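You operate a simulated robot arm through the tools that you are given. There is no shell and no other tool.

Carry out the task below with a simulated robot arm. There is one attempt and no reset: what you move stays moved.

## Task
Slacken the brown box's strap, ratchet it tight again and seal it.
Fine: ratchet till the display says TIGHT; then arch back and strap lever open, the box left on the bed.

Only the result counts: the job must be done as asked and must still hold three seconds after the hand-in. Knocking over, shifting, dropping, spilling or breaking anything else fails it. A push-on lid holds only when it is set on centred and level and pressed home; a screw cap is set on level and turned clockwise until tight.

## Robot
A 6-joint arm with a three-finger gripper, fixed in place. Base frame: the origin is at the foot of the arm, x ahead of it, y to its left, z up. Readings come in m, rad, newtons and seconds.
Its first joint turns from -2.897 to 2.897 rad. Payload 4.89 kg.
The tool frame sits at the grasp point between the pads (the TCP): z along the fingers, y along the line on which they close. The tips reach 0.03 m beyond it. Largest opening 0.164 m; the body of the gripper starts 0.125 m behind the TCP.
Orientation is that of the tool frame in the base frame, as a unit quaternion [x, y, z, w]. With the fingers straight down and closing along the base's y, the tool's x points along the base's -x, its y along +y and its z along -z.

## Interface
- The arm moves only by the tool play_rows. Its argument "motion" is a list that holds one entry, the list of rows, each a list of 6 numbers: the shift along the tool's x, y, z in units of 20 mm (1.0 is 20 mm), then the turn, a rotation vector about the tool's x, y, z in units of 4 degrees (1.0 is 4 degrees). In form: [[[tx, ty, tz, rx, ry, rz], ...]]. A call has 1 to 20 rows; each row shifts and turns the commanded pose from where the row before left it, along the tool's axes as they then stand. "hand" is the opening in per cent of the stroke, from 0 (shut) to 100 (fully open), set as the call begins (left out, the last holds). A call with a number of a shift or a turn outside -1 to 1 is refused whole. Each row takes 0.2 s and may step no farther than 0.05 m and 0.15 rad from the row before; otherwise, or with a gripper value out of range, the whole call is refused. Where a pose cannot be reached the arm comes as near as it can. A force on the tool above 90 N (or 10 N above the force at the start of the call, whichever is more), or a blocked arm, ends the call early, and 0.2 s more pass. Each finger travels about 0.108 m/s and halts on what it meets, pressing with about 32 N; the grip force reading is that of the motor and also rises with nothing between the fingers. The clock runs only during rows and for 0.2 s after the last one: add rows that do not move to give the fingers time. It gives the time, the measured TCP pose, the force on the tool (base axes), the opening and the grip force at its end, in the units of the frame above (readings bear some noise), with the torque about the TCP (base axes, N m) and any sound that the robot's microphone picked up.
- Cameras (640 x 400 px; columns grow to the right, rows downward): "scene" is fixed at [0.0503, -0.4999, 1.673]; the picture's right is [-0.75, 0.66, 0.00], its down [-0.38, -0.43, -0.82] and it looks along [-0.54, -0.61, 0.58] (base axes); focal length 214 px, centre (320, 200). "wrist" rides on the gripper at [0.076, -0.002, -0.152] in the tool frame; the picture's right is [0.02, 1.00, 0.00], its down [-0.88, 0.02, -0.47] and it looks along [-0.47, 0.01, 0.88] (tool axes); focal length 247 px, centre (320, 200). There is no depth. A picture from a camera that has moved, and an enlarged one, comes with that camera's place and axes in the base frame and with its lens.
- snapshot(camera): a new picture of that camera. No time passes.
- slide_trunk(by): slides the trunk up (or, below 0, down) by that many m; the arm rides with it, the base frame stays. It gives what a move gives, with no picture.
- close_up(camera, box): a new picture of the part [left, top, right, bottom] of that camera's present view, enlarged. No time passes.
- sign_off(): hands the job in; it is judged then, once.

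Places have to be worked out from the pictures, the camera data and where the tool is seen. Open the gripper and draw the arm clear of the work before you hand the job in, unless the task says otherwise.

The tools are called after ">>>" by a JSON object that holds its "method" and its "body". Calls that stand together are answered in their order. play_rows: Moves the arm, as the interface text tells. Its arguments: {"type":"object","properties":{"motion":{"type":"array","items":{"type":"array","items":{"type":"array","items":{"type":"number"}}}},"hand":{"type":"number"}},"required":["motion"]} The other tools are called the same way: slide_trunk (by) slides the trunk up or down; snapshot (camera) takes a picture; close_up (camera, box) takes an enlarged picture of a part of a camera's view; sign_off () hands the job in.

At the start:

```text
t: 0.0
ee_pos: [0.576, 0.2579, 1.2328]
tcp_rot: [-0.001, 1.0, 0.0, 0.0]
force: [0.3, -0.9, 0.3]
wrist_torque: [0.02, 0.01, -0.01]
grip_width: 0.1636
finger_force: 0.1
trunk travel left (down, up): [-0.175, 0.215]
```

scene: 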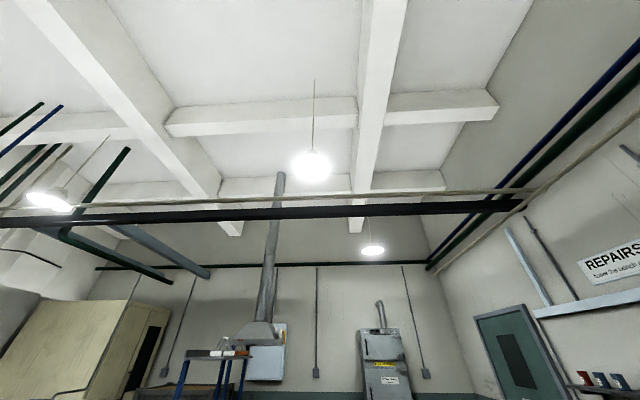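
wrist: 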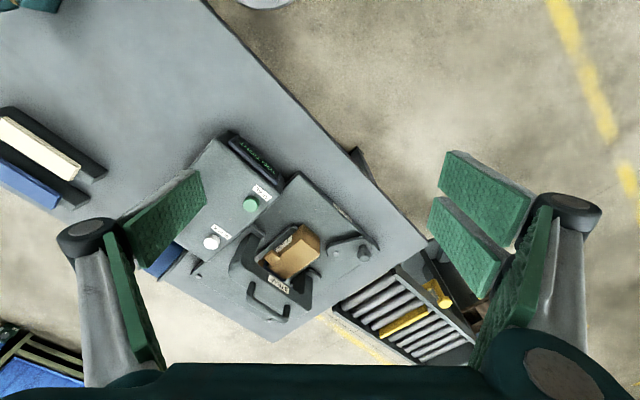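

The scene camera faces the ceiling and is of no use; the wrist view shows a machine with a brown box, buttons and an arch. I take enlarged pictures of it first.

>>> {"method": "close_up", "body": {"camera": "wrist", "box": [160, 120, 400, 350]}}

>>> {"method": "close_up", "body": {"camera": "wrist", "box": [200, 130, 300, 220]}}

>>> {"method": "close_up", "body": {"camera": "wrist", "box": [230, 210, 390, 330]}}

```text
1.74 times, centred on (280, 235) of wrist
camera zoom: at [0.4985, 0.2548, 1.3845], right [-0.02, 1.0, 0.0], down [0.88, 0.02, 0.47], along [0.47, 0.01, -0.88], focal length 430 px, centre (390, 139)
```

zoom: 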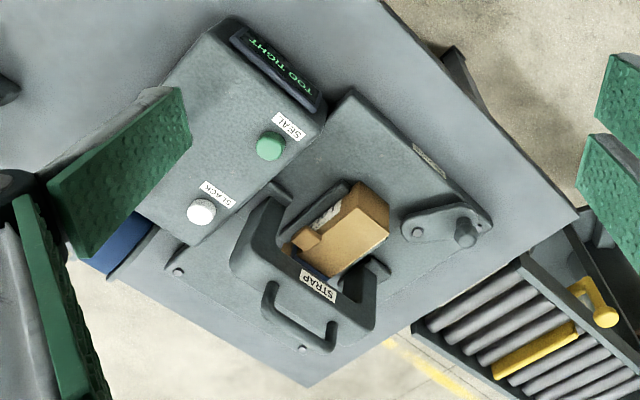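

```text
4.44 times, centred on (250, 175) of wrist
camera zoom: at [0.4985, 0.2548, 1.3845], right [-0.02, 1.0, 0.0], down [0.88, 0.02, 0.47], along [0.47, 0.01, -0.88], focal length 1098 px, centre (631, 311)
```

zoom: 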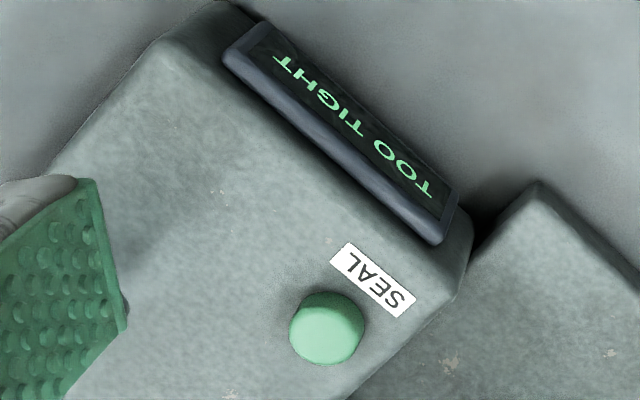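

```text
3.33 times, centred on (310, 270) of wrist
camera zoom: at [0.4985, 0.2548, 1.3845], right [-0.02, 1.0, 0.0], down [0.88, 0.02, 0.47], along [0.47, 0.01, -0.88], focal length 823 px, centre (353, -33)
```

zoom: 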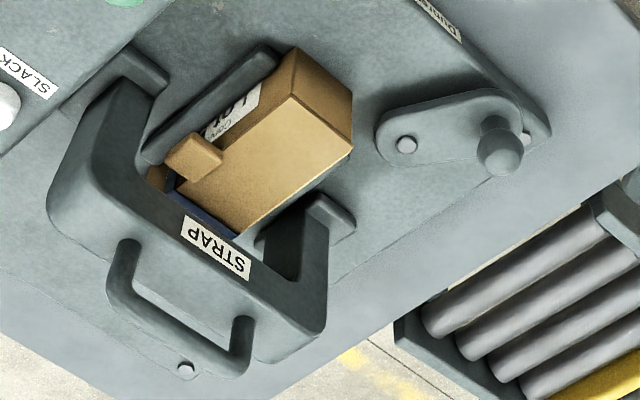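

The display reads TOO TIGHT; the SLACK (white) and SEAL (green) buttons, an arch with a handle labelled STRAP, and a pivoting knob lever are visible. I shift sideways by 0.16 m in y to triangulate positions from parallax.

>>> {"method": "play_rows", "body": {"motion": [[[0, -1, 0, 0, 0, 0], [0, -1, 0, 0, 0, 0], [0, -1, 0, 0, 0, 0], [0, -1, 0, 0, 0, 0], [0, -1, 0, 0, 0, 0], [0, -1, 0, 0, 0, 0], [0, -1, 0, 0, 0, 0], [0, -1, 0, 0, 0, 0], [0, 0, 0, 0, 0, 0]]]}}

>>> {"method": "snapshot", "body": {"camera": "wrist"}}

>>> {"method": "close_up", "body": {"camera": "wrist", "box": [220, 130, 460, 280]}}

```text
t: 2.0
ee_pos: [0.5768, 0.0987, 1.2324]
tcp_rot: [0.001, 1.0, 0.0, -0.001]
force: [0.5, -0.6, -1.1]
wrist_torque: [0.02, 0.0, 0.02]
grip_width: 0.1638
finger_force: 0.1
trunk travel left (down, up): [-0.175, 0.215]
```

```text
taken
camera wrist: at [0.4999, 0.0956, 1.3836], right [-0.02, 1.0, 0.0], down [0.88, 0.02, 0.47], along [0.47, 0.01, -0.88], focal length 247 px, centre (320, 200)
```

wrist: 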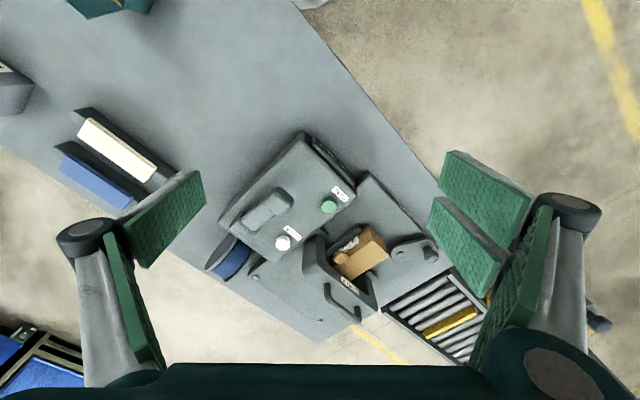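

```text
2.67 times, centred on (340, 205) of wrist
camera zoom: at [0.4999, 0.0956, 1.3836], right [-0.02, 1.0, 0.0], down [0.88, 0.02, 0.47], along [0.47, 0.01, -0.88], focal length 659 px, centre (267, 187)
```

zoom: 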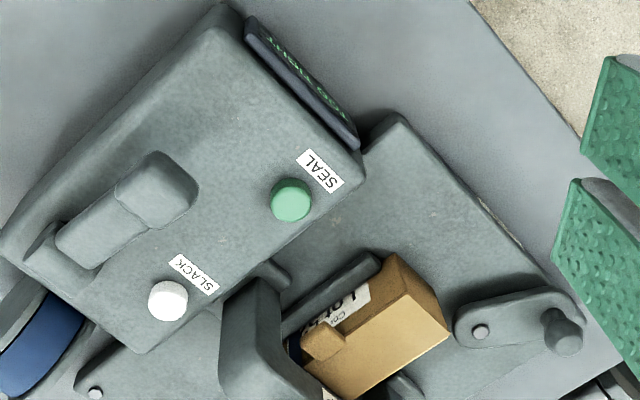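

Triangulating: green SEAL button about (0.746, 0.119, 0.942), white SLACK about (0.846, 0.020, 0.941), lever knob about (0.885, 0.37, 0.925). I look closer at the panel lever and the other parts.

>>> {"method": "close_up", "body": {"camera": "wrist", "box": [200, 180, 300, 280]}}

>>> {"method": "close_up", "body": {"camera": "wrist", "box": [300, 200, 400, 320]}}

>>> {"method": "close_up", "body": {"camera": "wrist", "box": [360, 180, 460, 280]}}

>>> {"method": "close_up", "body": {"camera": "wrist", "box": [40, 90, 200, 210]}}

```text
4.00 times, centred on (250, 230) of wrist
camera zoom: at [0.4999, 0.0956, 1.3836], right [-0.02, 1.0, 0.0], down [0.88, 0.02, 0.47], along [0.47, 0.01, -0.88], focal length 988 px, centre (600, 80)
```

zoom: 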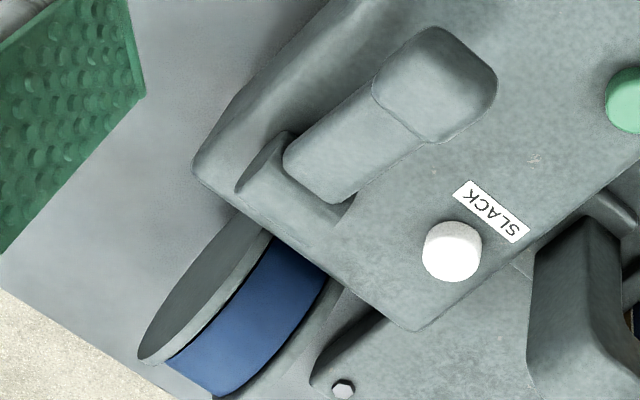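

```text
3.33 times, centred on (350, 260) of wrist
camera zoom: at [0.4999, 0.0956, 1.3836], right [-0.02, 1.0, 0.0], down [0.88, 0.02, 0.47], along [0.47, 0.01, -0.88], focal length 823 px, centre (220, 0)
```

zoom: 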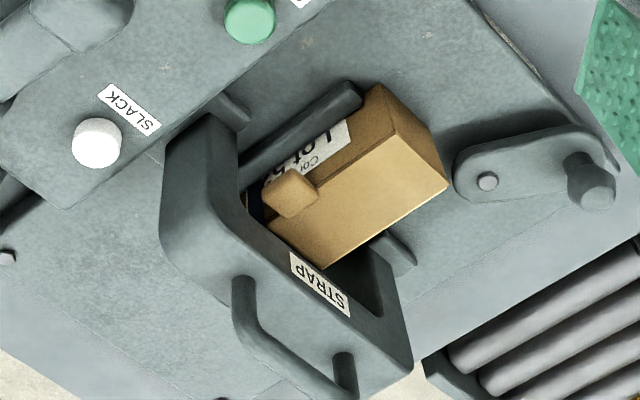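

```text
4.00 times, centred on (410, 230) of wrist
camera zoom: at [0.4999, 0.0956, 1.3836], right [-0.02, 1.0, 0.0], down [0.88, 0.02, 0.47], along [0.47, 0.01, -0.88], focal length 988 px, centre (-40, 80)
```

zoom: 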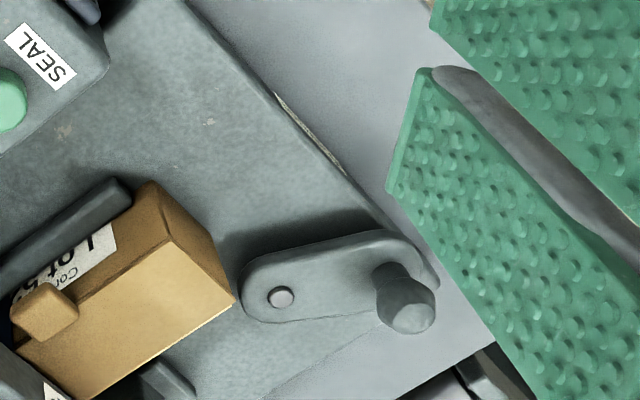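

```text
3.33 times, centred on (120, 150) of wrist
camera zoom: at [0.4999, 0.0956, 1.3836], right [-0.02, 1.0, 0.0], down [0.88, 0.02, 0.47], along [0.47, 0.01, -0.88], focal length 823 px, centre (987, 367)
```

zoom: 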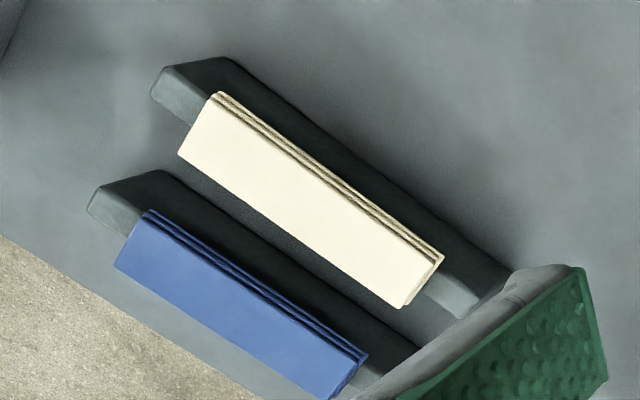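

I want a view from the machine's front (reader's side, toward -x/+y). I shift the arm over to about (0.73, 0.31) and yaw it so that the camera looks along (+x, -y).

>>> {"method": "play_rows", "body": {"motion": [[[-0.7, 0.96, 0, 0, 0, 0], [-0.7, 0.96, 0, 0, 0, 0], [-0.7, 0.96, 0, 0, 0, 0], [-0.7, 0.96, 0, 0, 0, 0], [-0.7, 0.96, 0, 0, 0, 0], [-0.7, 0.96, 0, 0, 0, 0], [-0.7, 0.96, 0, 0, 0, 0], [-0.7, 0.96, 0, 0, 0, 0], [-0.7, 0.96, 0, 0, 0, 0], [-0.7, 0.96, 0, 0, 0, 0], [-0.7, 0.96, 0, 0, 0, 0]]]}}

>>> {"method": "play_rows", "body": {"motion": [[[0, 0, 0, 0, 0, 1], [0, 0, 0, 0, 0, 1], [0, 0, 0, 0, 0, 1], [0, 0, 0, 0, 0, 1], [0, 0, 0, 0, 0, 1], [0, 0, 0, 0, 0, 1], [0, 0, 0, 0, 0, 1], [0, 0, 0, 0, 0, 1], [0, 0, 0, 0, 0, 1], [0, 0, 0, 0, 0, 1], [0, 0, 0, 0, 0, 1]]]}}

>>> {"method": "snapshot", "body": {"camera": "wrist"}}

```text
t: 4.4
ee_pos: [0.7315, 0.3069, 1.2344]
tcp_rot: [0.0, 1.0, -0.001, 0.0]
force: [-0.8, -0.4, 0.9]
wrist_torque: [0.08, -0.09, 0.02]
grip_width: 0.1638
finger_force: 0.1
trunk travel left (down, up): [-0.175, 0.215]
```

```text
t: 6.8
ee_pos: [0.7296, 0.3073, 1.2322]
tcp_rot: [0.374, 0.927, 0.0, 0.0]
force: [0.5, 0.4, 0.4]
wrist_torque: [0.01, 0.03, 0.0]
grip_width: 0.1642
finger_force: 0.2
trunk travel left (down, up): [-0.175, 0.215]
```

```text
taken
camera wrist: at [0.673, 0.3589, 1.3841], right [0.68, 0.73, 0.0], down [0.65, -0.6, 0.47], along [0.35, -0.32, -0.88], focal length 247 px, centre (320, 200)
```

wrist: 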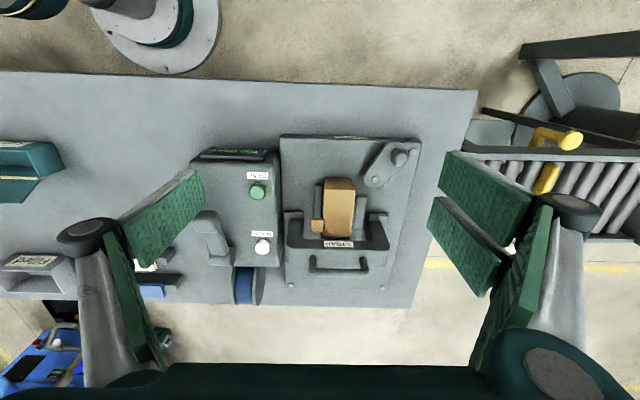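

The view is now aligned with the machine. I take enlarged pictures of its parts.

>>> {"method": "close_up", "body": {"camera": "wrist", "box": [270, 125, 430, 225]}}

>>> {"method": "close_up", "body": {"camera": "wrist", "box": [270, 195, 430, 295]}}

>>> {"method": "close_up", "body": {"camera": "wrist", "box": [180, 140, 290, 210]}}

>>> {"method": "close_up", "body": {"camera": "wrist", "box": [180, 200, 290, 310]}}

>>> {"method": "close_up", "body": {"camera": "wrist", "box": [310, 125, 390, 175]}}

>>> {"method": "close_up", "body": {"camera": "wrist", "box": [0, 130, 130, 310]}}

```text
4.00 times, centred on (350, 175) of wrist
camera zoom: at [0.673, 0.3589, 1.3841], right [0.68, 0.73, 0.0], down [0.65, -0.6, 0.47], along [0.35, -0.32, -0.88], focal length 988 px, centre (200, 300)
```

zoom: 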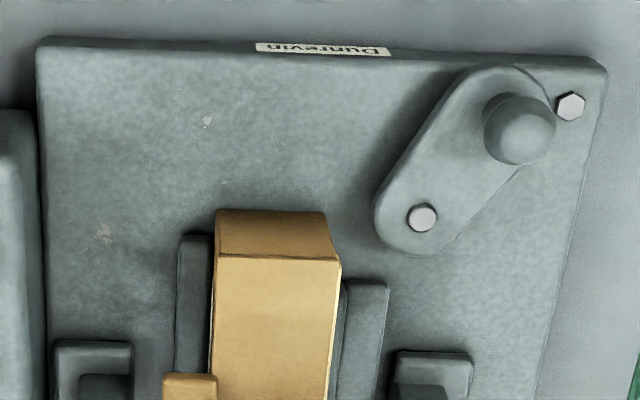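

```text
4.00 times, centred on (350, 245) of wrist
camera zoom: at [0.673, 0.3589, 1.3841], right [0.68, 0.73, 0.0], down [0.65, -0.6, 0.47], along [0.35, -0.32, -0.88], focal length 988 px, centre (200, 20)
```

zoom: 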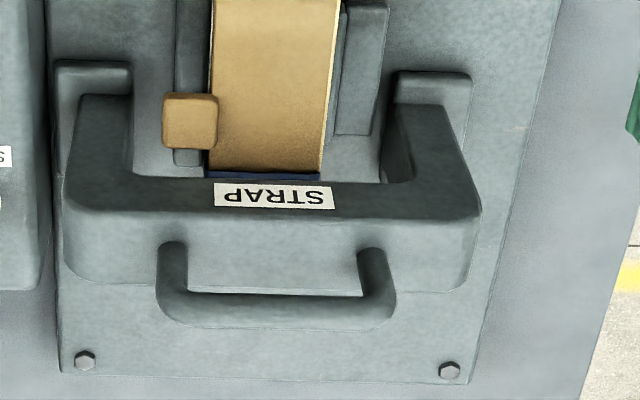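

```text
5.71 times, centred on (235, 175) of wrist
camera zoom: at [0.673, 0.3589, 1.3841], right [0.68, 0.73, 0.0], down [0.65, -0.6, 0.47], along [0.35, -0.32, -0.88], focal length 1411 px, centre (806, 343)
```

zoom: 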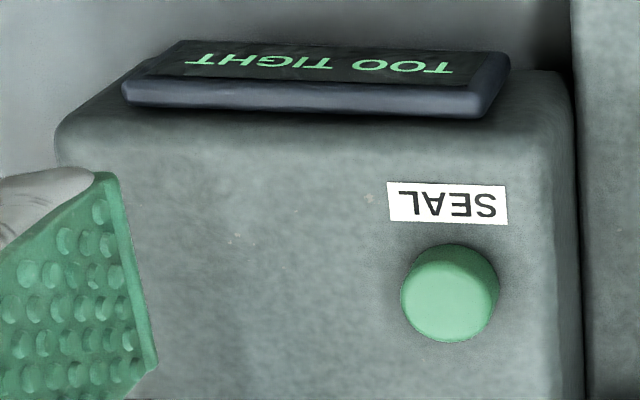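

```text
3.64 times, centred on (235, 255) of wrist
camera zoom: at [0.673, 0.3589, 1.3841], right [0.68, 0.73, 0.0], down [0.65, -0.6, 0.47], along [0.35, -0.32, -0.88], focal length 898 px, centre (629, 0)
```

zoom: 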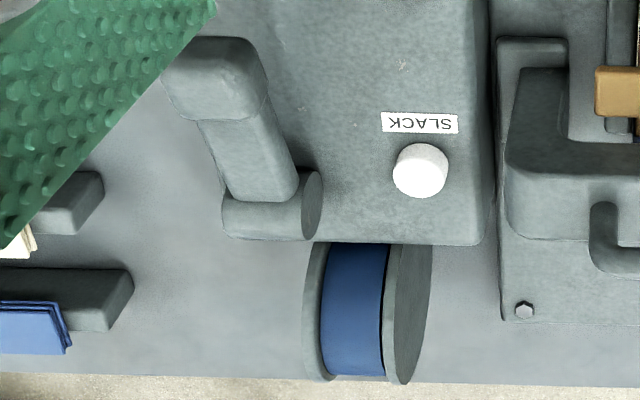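

```text
8.00 times, centred on (350, 150) of wrist
camera zoom: at [0.673, 0.3589, 1.3841], right [0.68, 0.73, 0.0], down [0.65, -0.6, 0.47], along [0.35, -0.32, -0.88], focal length 1976 px, centre (80, 600)
```

zoom: 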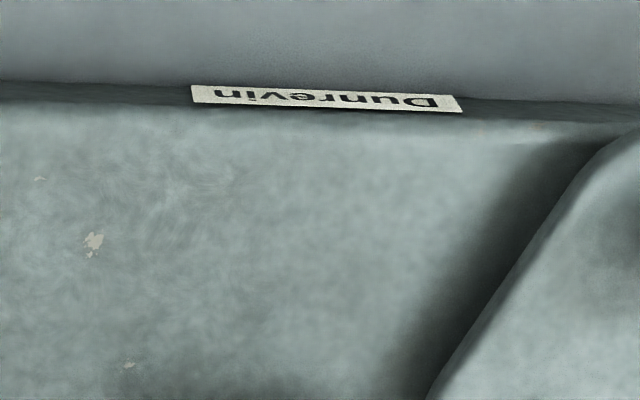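

```text
2.22 times, centred on (65, 220) of wrist
camera zoom: at [0.673, 0.3589, 1.3841], right [0.68, 0.73, 0.0], down [0.65, -0.6, 0.47], along [0.35, -0.32, -0.88], focal length 549 px, centre (887, 156)
```

zoom: 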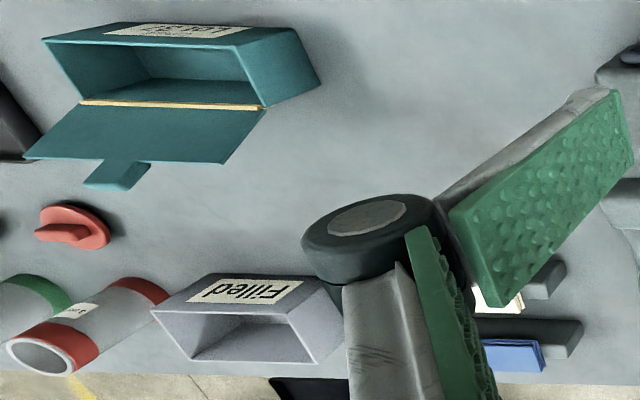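

I tilt the tool so the camera looks more horizontally at the machine from its front, to judge heights of arch, box and levers.

>>> {"method": "play_rows", "body": {"motion": [[[0, 0, 0, 0, -1, 0], [0, 0, 0, 0, -1, 0], [0, 0, 0, 0, -1, 0], [0, 0, 0, 0, -1, 0], [0, 0, 0, 0, -1, 0], [0, 0, 0, 0, -1, 0], [0, 0, 0, 0, 0, 0]]]}}

>>> {"method": "snapshot", "body": {"camera": "wrist"}}

```text
t: 8.4
ee_pos: [0.7289, 0.3091, 1.2318]
tcp_rot: [0.367, 0.907, -0.078, 0.193]
force: [-0.3, 0.3, 0.2]
wrist_torque: [-0.01, -0.02, 0.02]
grip_width: 0.164
finger_force: 0.0
trunk travel left (down, up): [-0.175, 0.215]
```

```text
taken
camera wrist: at [0.6326, 0.3985, 1.3397], right [0.68, 0.73, -0.01], down [0.45, -0.41, 0.79], along [0.58, -0.54, -0.61], focal length 247 px, centre (320, 200)
```

wrist: 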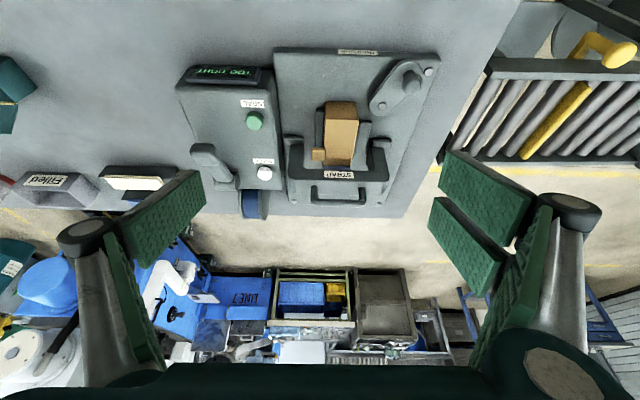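

>>> {"method": "close_up", "body": {"camera": "wrist", "box": [270, 85, 430, 215]}}

>>> {"method": "close_up", "body": {"camera": "wrist", "box": [170, 50, 290, 220]}}

>>> {"method": "close_up", "body": {"camera": "wrist", "box": [290, 90, 390, 180]}}

>>> {"method": "close_up", "body": {"camera": "wrist", "box": [350, 40, 450, 130]}}

```text
3.08 times, centred on (350, 150) of wrist
camera zoom: at [0.6326, 0.3985, 1.3397], right [0.68, 0.73, -0.01], down [0.45, -0.41, 0.79], along [0.58, -0.54, -0.61], focal length 760 px, centre (228, 354)
```

zoom: 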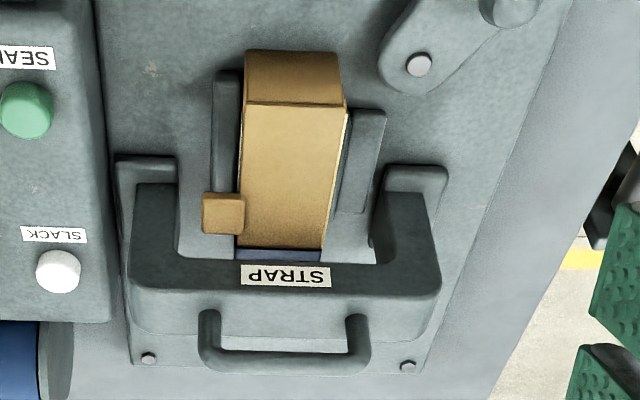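

```text
2.35 times, centred on (230, 135) of wrist
camera zoom: at [0.6326, 0.3985, 1.3397], right [0.68, 0.73, -0.01], down [0.45, -0.41, 0.79], along [0.58, -0.54, -0.61], focal length 581 px, centre (532, 353)
```

zoom: 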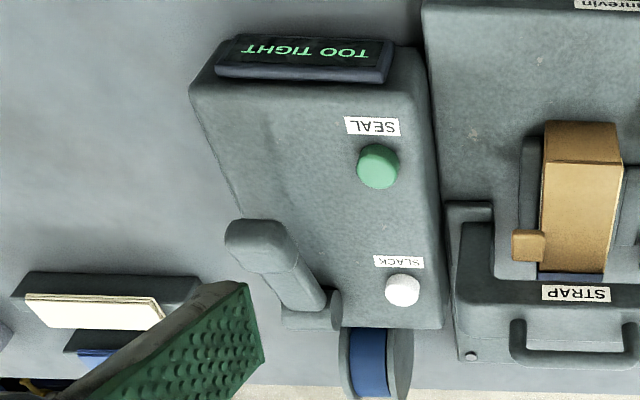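

```text
4.44 times, centred on (340, 135) of wrist
camera zoom: at [0.6326, 0.3985, 1.3397], right [0.68, 0.73, -0.01], down [0.45, -0.41, 0.79], along [0.58, -0.54, -0.61], focal length 1098 px, centre (231, 489)
```

zoom: 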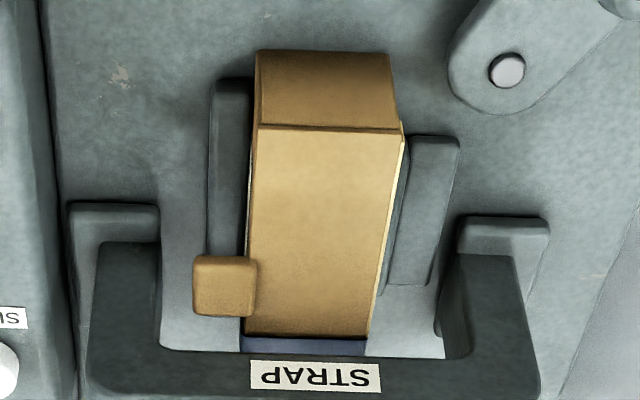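

```text
4.44 times, centred on (400, 85) of wrist
camera zoom: at [0.6326, 0.3985, 1.3397], right [0.68, 0.73, -0.01], down [0.45, -0.41, 0.79], along [0.58, -0.54, -0.61], focal length 1098 px, centre (-36, 711)
```

zoom: 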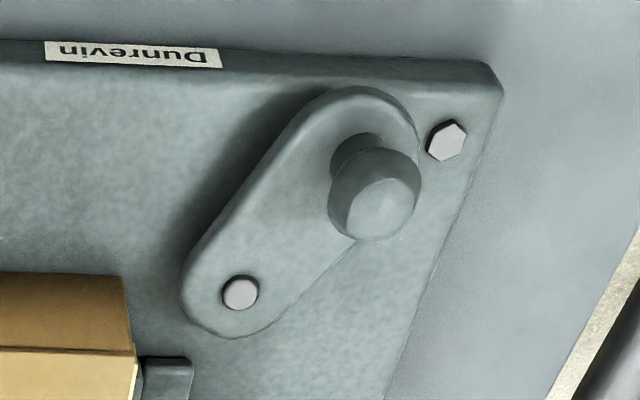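

The arch stands upright over the box, with the crossbar near z≈0.99 and the box top near 0.94. The SLACK button refines to (0.849, 0.020, 0.941). I untilt, align the yaw to 45° and shut the gripper, then travel high above SLACK.

>>> {"method": "play_rows", "body": {"motion": [[[0, 0, 0, 0, 1, 0], [0, 0, 0, 0, 1, 0], [0, 0, 0, 0, 1, 0], [0, 0, 0, 0, 1, 0], [0, 0, 0, 0, 1, 0], [0, 0, 0, 0, 1, 0], [0, 0, 0, 0, 0, 0.25], [0, 0, 0, 0, 0, 0]]], "hand": 0}}

>>> {"method": "play_rows", "body": {"motion": [[[-0.964, -0.398, 0, 0, 0, 0], [-0.964, -0.398, 0, 0, 0, 0], [-0.964, -0.398, 0, 0, 0, 0], [-0.964, -0.398, 0, 0, 0, 0], [-0.964, -0.398, 0, 0, 0, 0], [-0.964, -0.398, 0, 0, 0, 0], [-0.964, -0.398, 0, 0, 0, 0], [-0.964, -0.398, 0, 0, 0, 0], [-0.964, -0.398, 0, 0, 0, 0], [-0.964, -0.398, 0, 0, 0, 0], [-0.964, -0.398, 0, 0, 0, 0], [-0.964, -0.398, 0, 0, 0, 0], [-0.964, -0.398, 0, 0, 0, 0], [-0.964, -0.398, 0, 0, 0, 0], [-0.964, -0.398, 0, 0, 0, 0], [0, 0, 0, 0, 0, 0]]]}}

>>> {"method": "snapshot", "body": {"camera": "wrist"}}

```text
t: 10.2
ee_pos: [0.7299, 0.3079, 1.2333]
tcp_rot: [0.383, 0.924, 0.0, 0.0]
force: [0.2, 0.3, -1.0]
wrist_torque: [0.02, 0.03, 0.01]
grip_width: 0.0
finger_force: 31.9
trunk travel left (down, up): [-0.175, 0.215]
```

```text
t: 13.6
ee_pos: [0.852, 0.0184, 1.2344]
tcp_rot: [0.383, 0.924, 0.001, 0.001]
force: [0.3, -0.7, 0.4]
wrist_torque: [0.06, 0.0, -0.02]
grip_width: 0.0
finger_force: 32.8
trunk travel left (down, up): [-0.175, 0.215]
```

```text
taken
camera wrist: at [0.7964, 0.0703, 1.3856], right [0.69, 0.72, 0.0], down [0.64, -0.61, 0.47], along [0.34, -0.33, -0.88], focal length 247 px, centre (320, 200)
```

wrist: 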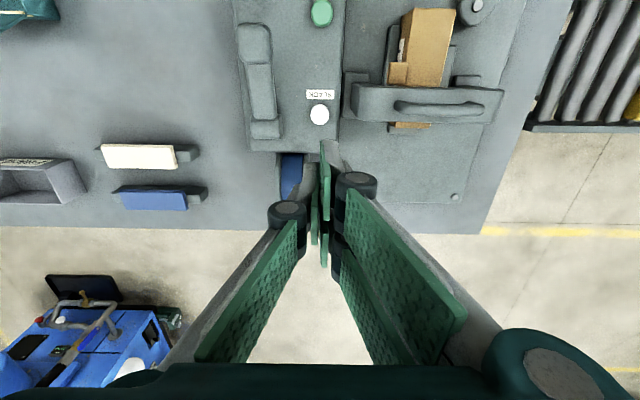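

TCP is over the SLACK button (button re-estimated at (0.846, 0.019)). I descend to just above it with a small correction.

>>> {"method": "play_rows", "body": {"motion": [[[0.2, -0.1, 1, 0, 0, 0], [0, 0, 1, 0, 0, 0], [0, 0, 1, 0, 0, 0], [0, 0, 1, 0, 0, 0], [0, 0, 1, 0, 0, 0], [0, 0, 1, 0, 0, 0], [0, 0, 1, 0, 0, 0], [0, 0, 1, 0, 0, 0], [0, 0, 1, 0, 0, 0], [0, 0, 1, 0, 0, 0], [0, 0, 1, 0, 0, 0], [0, 0, 1, 0, 0, 0], [0, 0, 0, 0, 0, 0]]]}}

>>> {"method": "snapshot", "body": {"camera": "wrist"}}

```text
t: 16.4
ee_pos: [0.8451, 0.0185, 0.9938]
tcp_rot: [0.383, 0.924, 0.001, 0.0]
force: [0.6, -0.1, 0.0]
wrist_torque: [0.0, 0.03, 0.01]
grip_width: 0.0001
finger_force: 32.2
trunk travel left (down, up): [-0.175, 0.215]
```

```text
taken
camera wrist: at [0.7902, 0.0708, 1.1448], right [0.69, 0.72, 0.0], down [0.64, -0.61, 0.47], along [0.34, -0.33, -0.88], focal length 247 px, centre (320, 200)
```

wrist: 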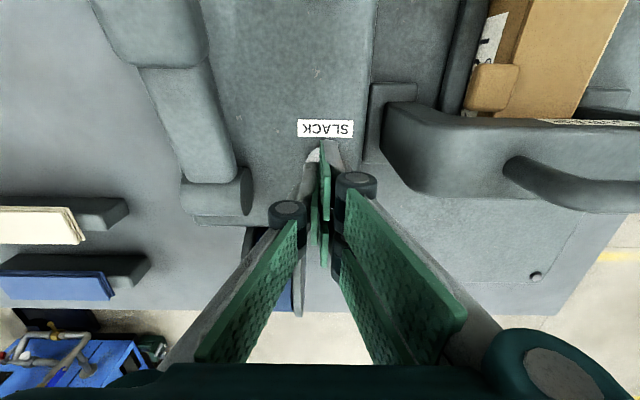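

The tips sit centred above the SLACK button about 2 cm up. I lower in fine steps to press it gently.

>>> {"method": "play_rows", "body": {"motion": [[[0, 0, 0.25, 0, 0, 0], [0, 0, 0.25, 0, 0, 0], [0, 0, 0.25, 0, 0, 0], [0, 0, 0.25, 0, 0, 0], [0, 0, 0.15, 0, 0, 0], [0, 0, 0.15, 0, 0, 0]]]}}

```text
t: 17.8
ee_pos: [0.846, 0.0185, 0.9687]
tcp_rot: [0.383, 0.924, 0.001, 0.001]
force: [13.8, -3.6, 28.9]
wrist_torque: [-0.07, -0.39, -0.04]
grip_width: 0.0062
finger_force: 44.8
trunk travel left (down, up): [-0.175, 0.215]
heard: click
```

A click was heard. I lift off and move back toward the machine's front to read the display.

>>> {"method": "play_rows", "body": {"motion": [[[0, 0, -0.5, 0, 0, 0], [0, 0, -1, 0, 0, 0], [0, 0, -1, 0, 0, 0], [0, 0, -1, 0, 0, 0], [0, 0, -1, 0, 0, 0], [0, 0, -1, 0, 0, 0], [1, 0, -1, 0, 0, 0], [1, 0, -1, 0, 0, 0], [1, 0, -0.5, 0, 0, 0], [1, 0, 0, 0, 0, 0], [1, 0, 0, 0, 0, 0], [1, 0, 0, 0, 0, 0], [1, 0, 0, 0, 0, 0], [1, 0, 0, 0, 0, 0], [1, 0, 0, 0, 0, 0], [0, 0, 0, 0, 0, 0]]]}}

>>> {"method": "snapshot", "body": {"camera": "wrist"}}

```text
t: 21.2
ee_pos: [0.7198, 0.1472, 1.1276]
tcp_rot: [0.383, 0.924, 0.0, 0.0]
force: [-0.7, -0.1, -0.8]
wrist_torque: [0.06, -0.06, -0.02]
grip_width: 0.0
finger_force: 44.9
trunk travel left (down, up): [-0.175, 0.215]
```

```text
taken
camera wrist: at [0.6631, 0.1991, 1.2789], right [0.69, 0.72, 0.0], down [0.64, -0.61, 0.47], along [0.34, -0.33, -0.88], focal length 247 px, centre (320, 200)
```

wrist: 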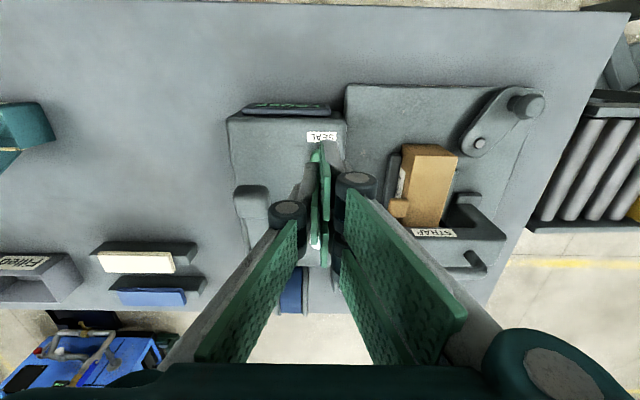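

>>> {"method": "close_up", "body": {"camera": "wrist", "box": [230, 95, 350, 145]}}

>>> {"method": "close_up", "body": {"camera": "wrist", "box": [375, 130, 535, 290]}}

```text
5.33 times, centred on (290, 120) of wrist
camera zoom: at [0.6631, 0.1991, 1.2789], right [0.69, 0.72, 0.0], down [0.64, -0.61, 0.47], along [0.34, -0.33, -0.88], focal length 1317 px, centre (480, 627)
```

zoom: 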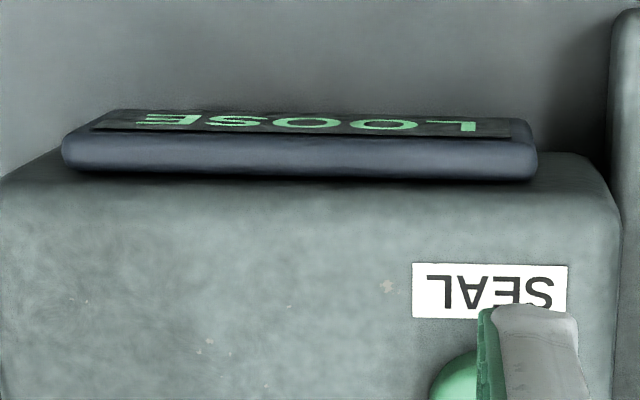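

```text
2.50 times, centred on (455, 210) of wrist
camera zoom: at [0.6631, 0.1991, 1.2789], right [0.69, 0.72, 0.0], down [0.64, -0.61, 0.47], along [0.34, -0.33, -0.88], focal length 617 px, centre (-18, 175)
```

zoom: 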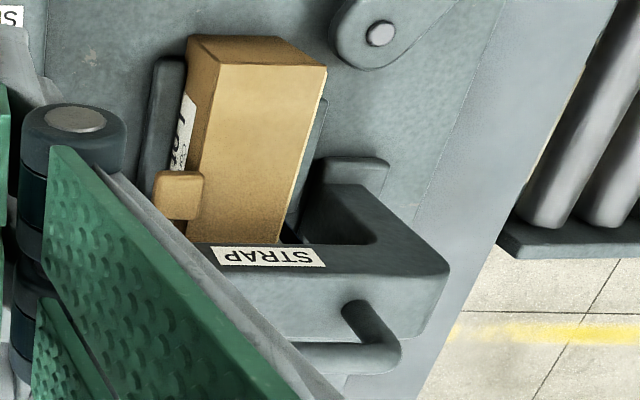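

The display now reads LOOSE. Next comes the ratchet, probably the hinged lever on the panel's left beside the spool; I shift right and tilt a bit to see that lever in profile.

>>> {"method": "play_rows", "body": {"motion": [[[0, 1, 0, 0, -1, 0], [0, 1, 0, 0, -1, 0], [0, 1, 0, 0, -1, 0], [0, 1, 0, 0, -1, 0], [0, 1, 0, 0, -1, 0], [0, 1, 0, 0, -1, 0], [0, 0, 0, 0, 0, 0]]]}}

>>> {"method": "snapshot", "body": {"camera": "wrist"}}

>>> {"method": "close_up", "body": {"camera": "wrist", "box": [130, 60, 310, 220]}}

```text
t: 22.8
ee_pos: [0.803, 0.2311, 1.1276]
tcp_rot: [0.375, 0.904, -0.08, 0.192]
force: [0.4, -0.7, -0.1]
wrist_torque: [-0.05, -0.02, -0.04]
grip_width: 0.0
finger_force: 45.3
trunk travel left (down, up): [-0.175, 0.215]
```

```text
taken
camera wrist: at [0.7066, 0.3223, 1.2352], right [0.69, 0.72, -0.01], down [0.45, -0.42, 0.79], along [0.57, -0.55, -0.61], focal length 247 px, centre (320, 200)
```

wrist: 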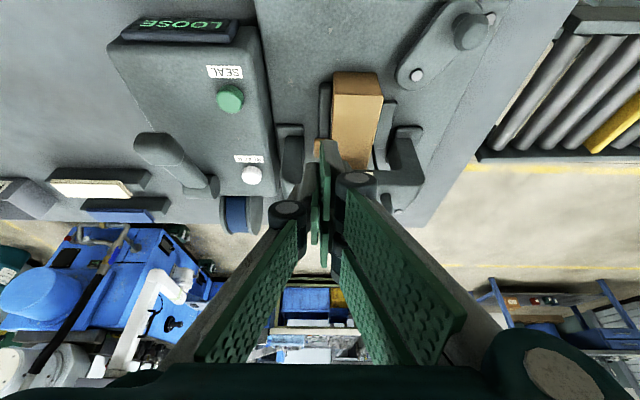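

```text
2.50 times, centred on (220, 140) of wrist
camera zoom: at [0.7066, 0.3223, 1.2352], right [0.69, 0.72, -0.01], down [0.45, -0.42, 0.79], along [0.57, -0.55, -0.61], focal length 617 px, centre (570, 350)
```

zoom: 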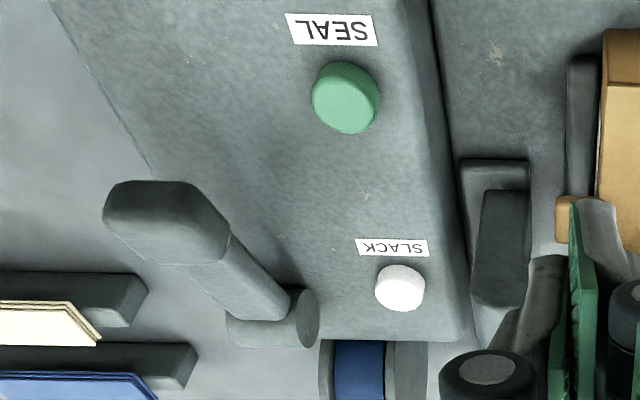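

The panel lever's grip is at about (0.716, 0.024, 0.98) and its hinge near (0.805, -0.06, 0.942), tilted about 18° up. I untilt, open to half and move above the grip to check alignment.

>>> {"method": "play_rows", "body": {"motion": [[[0, 0, 0, 0, 1, 0], [0, 0, 0, 0, 1, 0], [0, 0, 0, 0, 1, 0], [0, 0, 0, 0, 1, 0], [0, 0, 0, 0, 1, 0], [0, 0, 0, 0, 1, 0], [-0.398, -0.946, 0, 0, 0, 0], [-0.398, -0.946, 0, 0, 0, 0], [-0.398, -0.946, 0, 0, 0, 0], [-0.398, -0.946, 0, 0, 0, 0], [-0.398, -0.946, 0, 0, 0, 0], [-0.398, -0.946, 0, 0, 0, 0], [-0.398, -0.946, 0, 0, 0, 0], [-0.398, -0.946, 0, 0, 0, 0], [-0.398, -0.946, 0, 0, 0, 0], [-0.398, -0.946, 0, 0, 0, 0], [-0.398, -0.946, 0, 0, 0, 0], [0, 0, 0, 0, 0, 0]]], "hand": 55}}

>>> {"method": "snapshot", "body": {"camera": "wrist"}}

```text
t: 26.6
ee_pos: [0.7166, 0.0214, 1.128]
tcp_rot: [0.383, 0.924, 0.0, 0.0]
force: [-0.1, -0.7, -0.8]
wrist_torque: [0.05, 0.03, 0.02]
grip_width: 0.09
finger_force: 0.0
trunk travel left (down, up): [-0.175, 0.215]
```

```text
taken
camera wrist: at [0.6607, 0.0738, 1.2803], right [0.69, 0.72, 0.0], down [0.64, -0.61, 0.47], along [0.34, -0.33, -0.88], focal length 247 px, centre (320, 200)
```

wrist: 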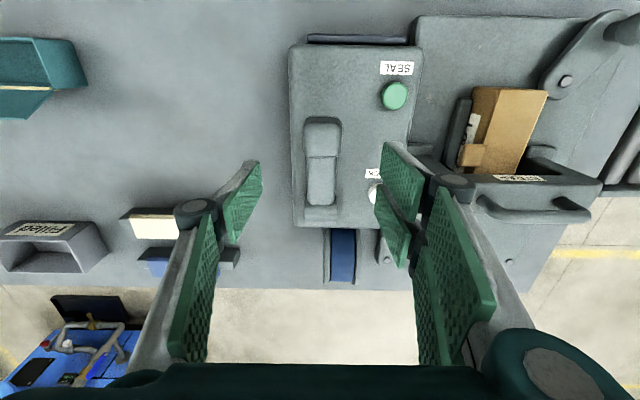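

The lever grip (about 0.043 m wide) is directly below the TCP between the fingers. I descend to z≈0.985 and close on it.

>>> {"method": "play_rows", "body": {"motion": [[[0, 0, 1, 0, 0, 0], [0, 0, 1, 0, 0, 0], [0, 0, 1, 0, 0, 0], [0, 0, 1, 0, 0, 0], [0, 0, 1, 0, 0, 0], [0, 0, 1, 0, 0, 0], [0, 0, 0.6, 0, 0, 0], [0, 0, 0.5, 0, 0, 0], [0, 0, 0, 0, 0, 0]]]}}

>>> {"method": "snapshot", "body": {"camera": "wrist"}}

```text
t: 28.6
ee_pos: [0.7179, 0.0233, 0.9843]
tcp_rot: [0.383, 0.924, 0.0, 0.0]
force: [-0.4, 0.2, 0.0]
wrist_torque: [0.01, 0.01, 0.0]
grip_width: 0.0902
finger_force: 0.1
trunk travel left (down, up): [-0.175, 0.215]
```

```text
taken
camera wrist: at [0.6615, 0.0755, 1.136], right [0.69, 0.72, 0.0], down [0.64, -0.61, 0.47], along [0.34, -0.33, -0.88], focal length 247 px, centre (320, 200)
```

wrist: 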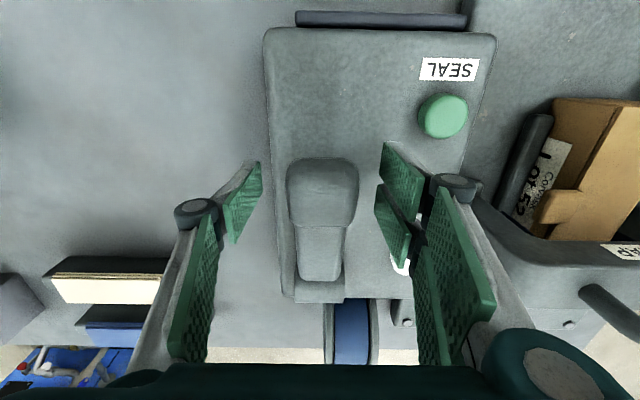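

The grip block sits centred between the pads. I close on it.

>>> {"method": "play_rows", "body": {"motion": [[[0, 0, 0, 0, 0, 0], [0, 0, 0, 0, 0, 0], [0, 0, 0, 0, 0, 0], [0, 0, 0, 0, 0, 0]]], "hand": 0}}

```text
t: 29.6
ee_pos: [0.7181, 0.0249, 0.9845]
tcp_rot: [0.383, 0.924, 0.0, 0.0]
force: [17.2, 16.3, 3.6]
wrist_torque: [0.04, -0.69, 0.22]
grip_width: 0.0443
finger_force: 44.8
trunk travel left (down, up): [-0.175, 0.215]
```

Gripped at 44 mm width, with a sideways load of about 23 N along +r. I relieve that with a 2 mm shift and then try a small upward stroke along the hinge arc.

>>> {"method": "play_rows", "body": {"motion": [[[0, 0.12, 0, 0, 0, 0], [0, 0, 0, 0, 0, 0]]]}}

>>> {"method": "play_rows", "body": {"motion": [[[-0.08, 0, -0.24, 0, 0, 0], [-0.08, 0, -0.24, 0, 0, 0], [0, 0, 0, 0, 0, 0]]]}}

```text
t: 30.2
ee_pos: [0.7182, 0.0249, 0.9834]
tcp_rot: [0.383, 0.924, -0.001, 0.0]
force: [-4.7, 1.1, 0.1]
wrist_torque: [0.0, 0.41, 0.11]
grip_width: 0.0446
finger_force: 45.0
trunk travel left (down, up): [-0.175, 0.215]
```

```text
t: 31.0
ee_pos: [0.7202, 0.0218, 0.993]
tcp_rot: [0.383, 0.924, -0.001, 0.0]
force: [-35.1, -12.7, -39.2]
wrist_torque: [0.2, 0.55, -0.35]
grip_width: 0.045
finger_force: 44.9
trunk travel left (down, up): [-0.175, 0.215]
```

The TCP rose about 9 mm with a resistance of ~39 N downward. I check whether the lever came along.

>>> {"method": "close_up", "body": {"camera": "wrist", "box": [220, 100, 460, 320]}}

```text
1.82 times, centred on (340, 210) of wrist
camera zoom: at [0.6652, 0.0742, 1.1451], right [0.69, 0.72, 0.0], down [0.64, -0.61, 0.47], along [0.34, -0.33, -0.88], focal length 449 px, centre (284, 182)
```

zoom: 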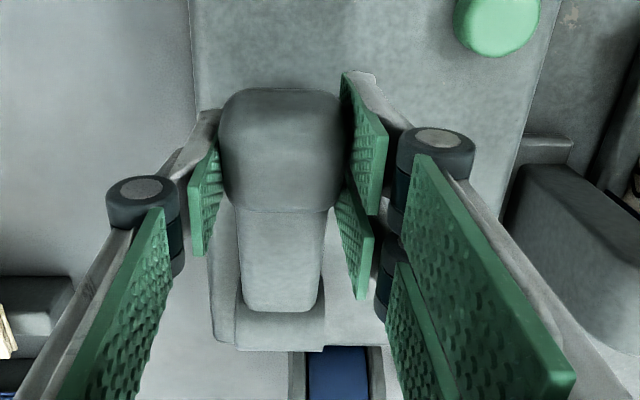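

The grip stayed put in space while the pads slid up, so upward is not the free direction. I return down and continue a little below the start to test a downward stroke.

>>> {"method": "play_rows", "body": {"motion": [[[0.08, 0, 0.24, 0, 0, 0], [0.08, 0, 0.24, 0, 0, 0], [0, 0, 0, 0, 0, 0]]]}}

>>> {"method": "play_rows", "body": {"motion": [[[0.08, 0, 0.24, 0, 0, 0], [0.08, 0, 0.24, 0, 0, 0], [0, 0, 0, 0, 0, 0]]]}}

>>> {"method": "close_up", "body": {"camera": "wrist", "box": [220, 100, 460, 320]}}

```text
t: 31.8
ee_pos: [0.7205, 0.0224, 0.9849]
tcp_rot: [0.383, 0.924, -0.001, 0.001]
force: [-22.7, -46.1, 11.7]
wrist_torque: [-1.79, -0.4, -0.08]
grip_width: 0.0449
finger_force: 44.7
trunk travel left (down, up): [-0.175, 0.215]
```

```text
t: 32.6
ee_pos: [0.7186, 0.0257, 0.975]
tcp_rot: [0.383, 0.924, -0.001, 0.001]
force: [-11.5, -54.4, 8.8]
wrist_torque: [-1.46, -0.37, 0.35]
grip_width: 0.045
finger_force: 45.0
trunk travel left (down, up): [-0.175, 0.215]
```

```text
1.82 times, centred on (340, 210) of wrist
camera zoom: at [0.6618, 0.0773, 1.126], right [0.69, 0.72, 0.0], down [0.64, -0.61, 0.47], along [0.34, -0.33, -0.88], focal length 449 px, centre (284, 182)
```

zoom: 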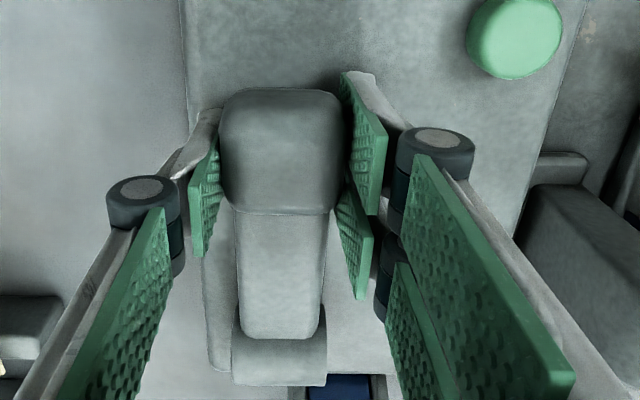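

The lever now followed the gripper downward by some 13 mm with little vertical load, though side loads built up. I release it to see whether it springs back.

>>> {"method": "play_rows", "body": {"motion": [[[0, 0, 0, 0, 0, 0], [0, 0, 0, 0, 0, 0], [0, 0, 0, 0, 0, 0]]], "hand": 55}}

>>> {"method": "snapshot", "body": {"camera": "wrist"}}

```text
t: 33.4
ee_pos: [0.7187, 0.0276, 0.9746]
tcp_rot: [0.383, 0.924, 0.0, -0.001]
force: [-0.4, 0.3, 0.2]
wrist_torque: [0.02, 0.0, 0.02]
grip_width: 0.0901
finger_force: 0.1
trunk travel left (down, up): [-0.175, 0.215]
```

```text
taken
camera wrist: at [0.6624, 0.08, 1.1256], right [0.69, 0.72, 0.0], down [0.64, -0.61, 0.47], along [0.34, -0.33, -0.88], focal length 247 px, centre (320, 200)
```

wrist: 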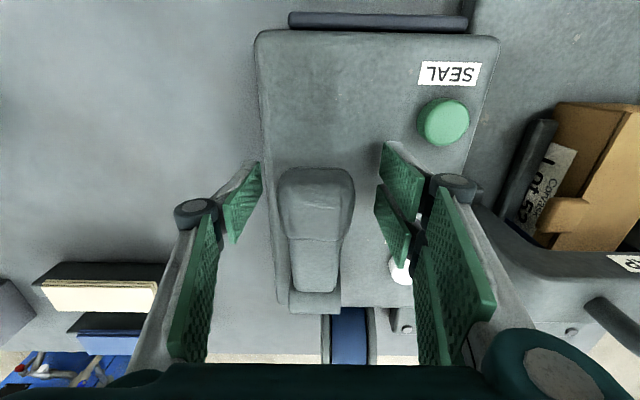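

The lever stays where I left it, slightly lower than before. I recentre on the grip, re-grasp and try a longer upward arc about the hinge while listening for clicks.

>>> {"method": "play_rows", "body": {"motion": [[[-0.3, -0.13, 0, 0, 0, 0], [0, 0, 0, 0, 0, 0]]]}}

>>> {"method": "play_rows", "body": {"motion": [[[0, 0, 0, 0, 0, 0], [0, 0, 0, 0, 0, 0], [0, 0, 0, 0, 0, 0]]], "hand": 0}}

>>> {"method": "play_rows", "body": {"motion": [[[-0.083, 0, -0.26, 0, 0.6, 0], [-0.083, 0, -0.26, 0, 0.6, 0], [-0.108, 0, -0.25, 0, 0.6, 0], [-0.108, 0, -0.25, 0, 0.6, 0], [0, 0, 0, 0, 0, 0]]]}}

>>> {"method": "snapshot", "body": {"camera": "wrist"}}

```text
t: 34.0
ee_pos: [0.721, 0.0216, 0.9759]
tcp_rot: [0.383, 0.924, -0.001, 0.0]
force: [0.4, -0.7, 0.1]
wrist_torque: [-0.03, 0.03, 0.0]
grip_width: 0.0903
finger_force: 0.1
trunk travel left (down, up): [-0.175, 0.215]
```

```text
t: 34.8
ee_pos: [0.7213, 0.0216, 0.9746]
tcp_rot: [0.383, 0.924, 0.0, 0.0]
force: [-1.4, -1.7, -1.3]
wrist_torque: [0.08, -0.03, -0.08]
grip_width: 0.0441
finger_force: 44.6
trunk travel left (down, up): [-0.175, 0.215]
```

```text
t: 36.0
ee_pos: [0.7269, 0.014, 0.9935]
tcp_rot: [0.381, 0.921, 0.032, -0.077]
force: [-16.3, 8.5, -36.9]
wrist_torque: [0.04, 0.03, 0.2]
grip_width: 0.045
finger_force: 44.9
trunk travel left (down, up): [-0.175, 0.215]
```

```text
taken
camera wrist: at [0.6908, 0.0482, 1.1568], right [0.69, 0.72, 0.0], down [0.68, -0.66, 0.32], along [0.23, -0.22, -0.95], focal length 247 px, centre (320, 200)
```

wrist: 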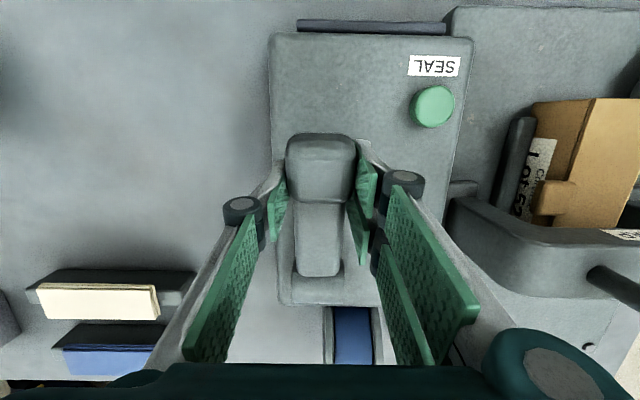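

The pads slide on the grip again at about 37 N, so up is a hard stop there and the free stroke is downward. Keeping hold, I swing back down and farther, listening for ratchet clicks.

>>> {"method": "play_rows", "body": {"motion": [[[0.108, 0, 0.25, 0, -0.6, 0], [0.108, 0, 0.25, 0, -0.6, 0], [0.083, 0, 0.26, 0, -0.6, 0], [0.083, 0, 0.26, 0, -0.6, 0], [0.05, 0, 0.26, 0, -0.6, 0], [0.05, 0, 0.26, 0, -0.6, 0], [0, 0, 0, 0, 0, 0]]]}}

>>> {"method": "snapshot", "body": {"camera": "wrist"}}

```text
t: 37.6
ee_pos: [0.7193, 0.0229, 0.9658]
tcp_rot: [0.382, 0.923, -0.015, 0.038]
force: [36.8, -7.4, 32.1]
wrist_torque: [0.88, -0.82, -0.5]
grip_width: 0.0451
finger_force: 44.6
trunk travel left (down, up): [-0.175, 0.215]
```

```text
taken
camera wrist: at [0.6548, 0.0839, 1.1114], right [0.69, 0.72, 0.0], down [0.61, -0.58, 0.55], along [0.39, -0.38, -0.84], focal length 247 px, centre (320, 200)
```

wrist: 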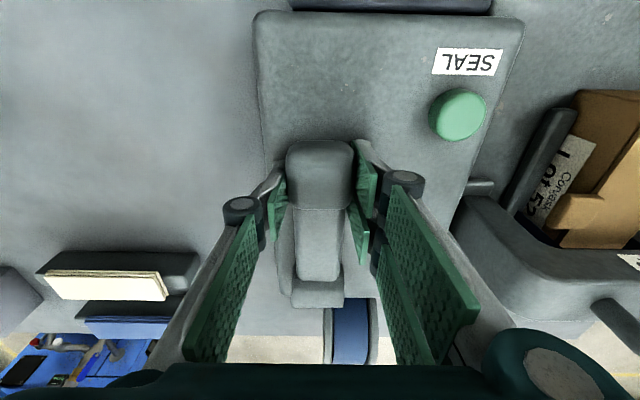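

The lever follows the gripper, and it had sprung back to rest on the earlier release, so it seems spring-returned. I release, rise and look at the display and lever again.

>>> {"method": "play_rows", "body": {"motion": [[[0, 0, 0, 0, 0, 0], [0, 0, 0, 0, 0, 0], [0, 0, -1, 0, 0, 0], [0, 0, -1, 0, 0, 0], [0, 0, -1, 0, 0, 0], [0, 0, -1, 0, 0, 0], [0, 0, -1, 0, 0, 0], [0, 0, -1, 0, 0, 0], [1, 0, 0, 0, 0, 0], [1, 0, 0, 0, 0, 0], [1, 0, 0, 0, 0, 0], [1, 0, 0, 0, 0, 0], [1, 0, 0, 0, 0, 0], [0, 0, 0, 0, 0, 0]]], "hand": 55}}

>>> {"method": "snapshot", "body": {"camera": "wrist"}}

```text
t: 40.6
ee_pos: [0.6403, 0.0998, 1.0771]
tcp_rot: [0.382, 0.923, -0.016, 0.039]
force: [-0.8, -1.0, -0.1]
wrist_torque: [0.02, -0.03, -0.02]
grip_width: 0.0902
finger_force: 0.1
trunk travel left (down, up): [-0.175, 0.215]
```

```text
taken
camera wrist: at [0.5755, 0.1599, 1.2215], right [0.69, 0.72, 0.0], down [0.61, -0.58, 0.55], along [0.39, -0.38, -0.84], focal length 247 px, centre (320, 200)
```

wrist: 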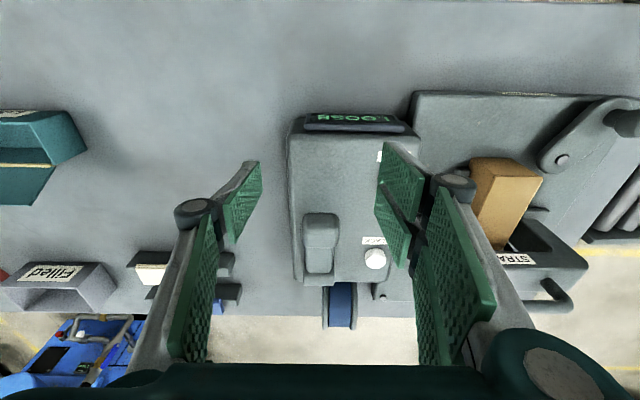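

The display still reads LOOSE and the lever is back at rest. I close the fingers, level the tool and position above the lever grip to press it down from the top.

>>> {"method": "play_rows", "body": {"motion": [[[0, 0, 0, 0, 0.6, 0], [0, 0, 0, 0, 0.6, 0], [-0.9, 0, 0, 0, 0, 0], [-0.9, 0, 0, 0, 0, 0], [-0.9, 0, 0, 0, 0, 0], [-0.9, 0, 0, 0, 0, 0], [-0.9, 0, 0, 0, 0, 0], [-0.9, 0, 0, 0, 0, 0], [0, 0, 0.5, 0, 0, 0], [0, 0, 0.5, 0, 0, 0], [0, 0, 0.5, 0, 0, 0], [0, 0, 0.4, 0, 0, 0], [0, 0, 0, 0, 0, 0]]], "hand": 0}}

>>> {"method": "snapshot", "body": {"camera": "wrist"}}

```text
t: 43.4
ee_pos: [0.7177, 0.0237, 1.0382]
tcp_rot: [0.383, 0.924, -0.001, 0.0]
force: [-0.1, -0.3, 1.6]
wrist_torque: [0.03, 0.04, 0.01]
grip_width: 0.0
finger_force: 31.6
trunk travel left (down, up): [-0.175, 0.215]
```

```text
taken
camera wrist: at [0.6618, 0.0767, 1.1898], right [0.69, 0.72, 0.0], down [0.64, -0.61, 0.47], along [0.34, -0.33, -0.88], focal length 247 px, centre (320, 200)
```

wrist: 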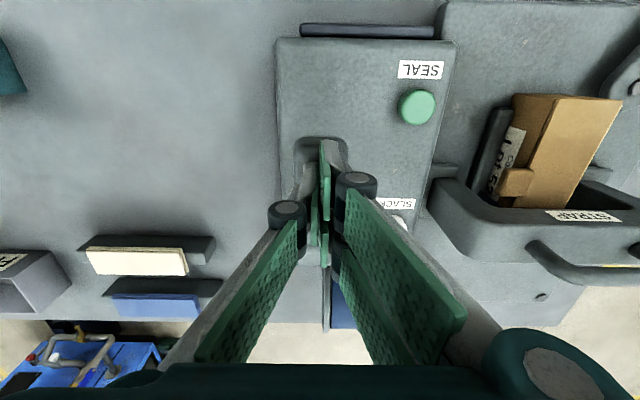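

The tips are over the grip. I push down in 5 mm rows, about 20 mm past expected contact.

>>> {"method": "play_rows", "body": {"motion": [[[0, 0, 0.25, 0, 0, 0], [0, 0, 0.25, 0, 0, 0], [0, 0, 0.25, 0, 0, 0], [0, 0, 0.25, 0, 0, 0], [0, 0, 0.25, 0, 0, 0], [0, 0, 0.25, 0, 0, 0], [0, 0, 0.25, 0, 0, 0], [0, 0, 0.25, 0, 0, 0]]]}}

```text
t: 45.2
ee_pos: [0.7187, 0.0234, 0.9992]
tcp_rot: [0.383, 0.924, 0.001, 0.002]
force: [8.4, 1.3, 32.1]
wrist_torque: [0.0, -0.32, -0.02]
grip_width: 0.0059
finger_force: 45.1
trunk travel left (down, up): [-0.175, 0.215]
```

It yields with about 32 N and no click yet. I push 8 mm more.

>>> {"method": "play_rows", "body": {"motion": [[[0, 0, 0.2, 0, 0, 0], [0, 0, 0.2, 0, 0, 0]]]}}

```text
t: 45.6
ee_pos: [0.7176, 0.0245, 0.9988]
tcp_rot: [0.382, 0.924, 0.001, 0.003]
force: [-7.4, 1.3, 66.0]
wrist_torque: [-0.13, -0.07, 0.04]
grip_width: 0.0059
finger_force: 45.0
trunk travel left (down, up): [-0.175, 0.215]
stopped in row 2: the force on the tool passed its limit at 99 N (the readings are from after the stop); the commanded pose is now the measured one
```

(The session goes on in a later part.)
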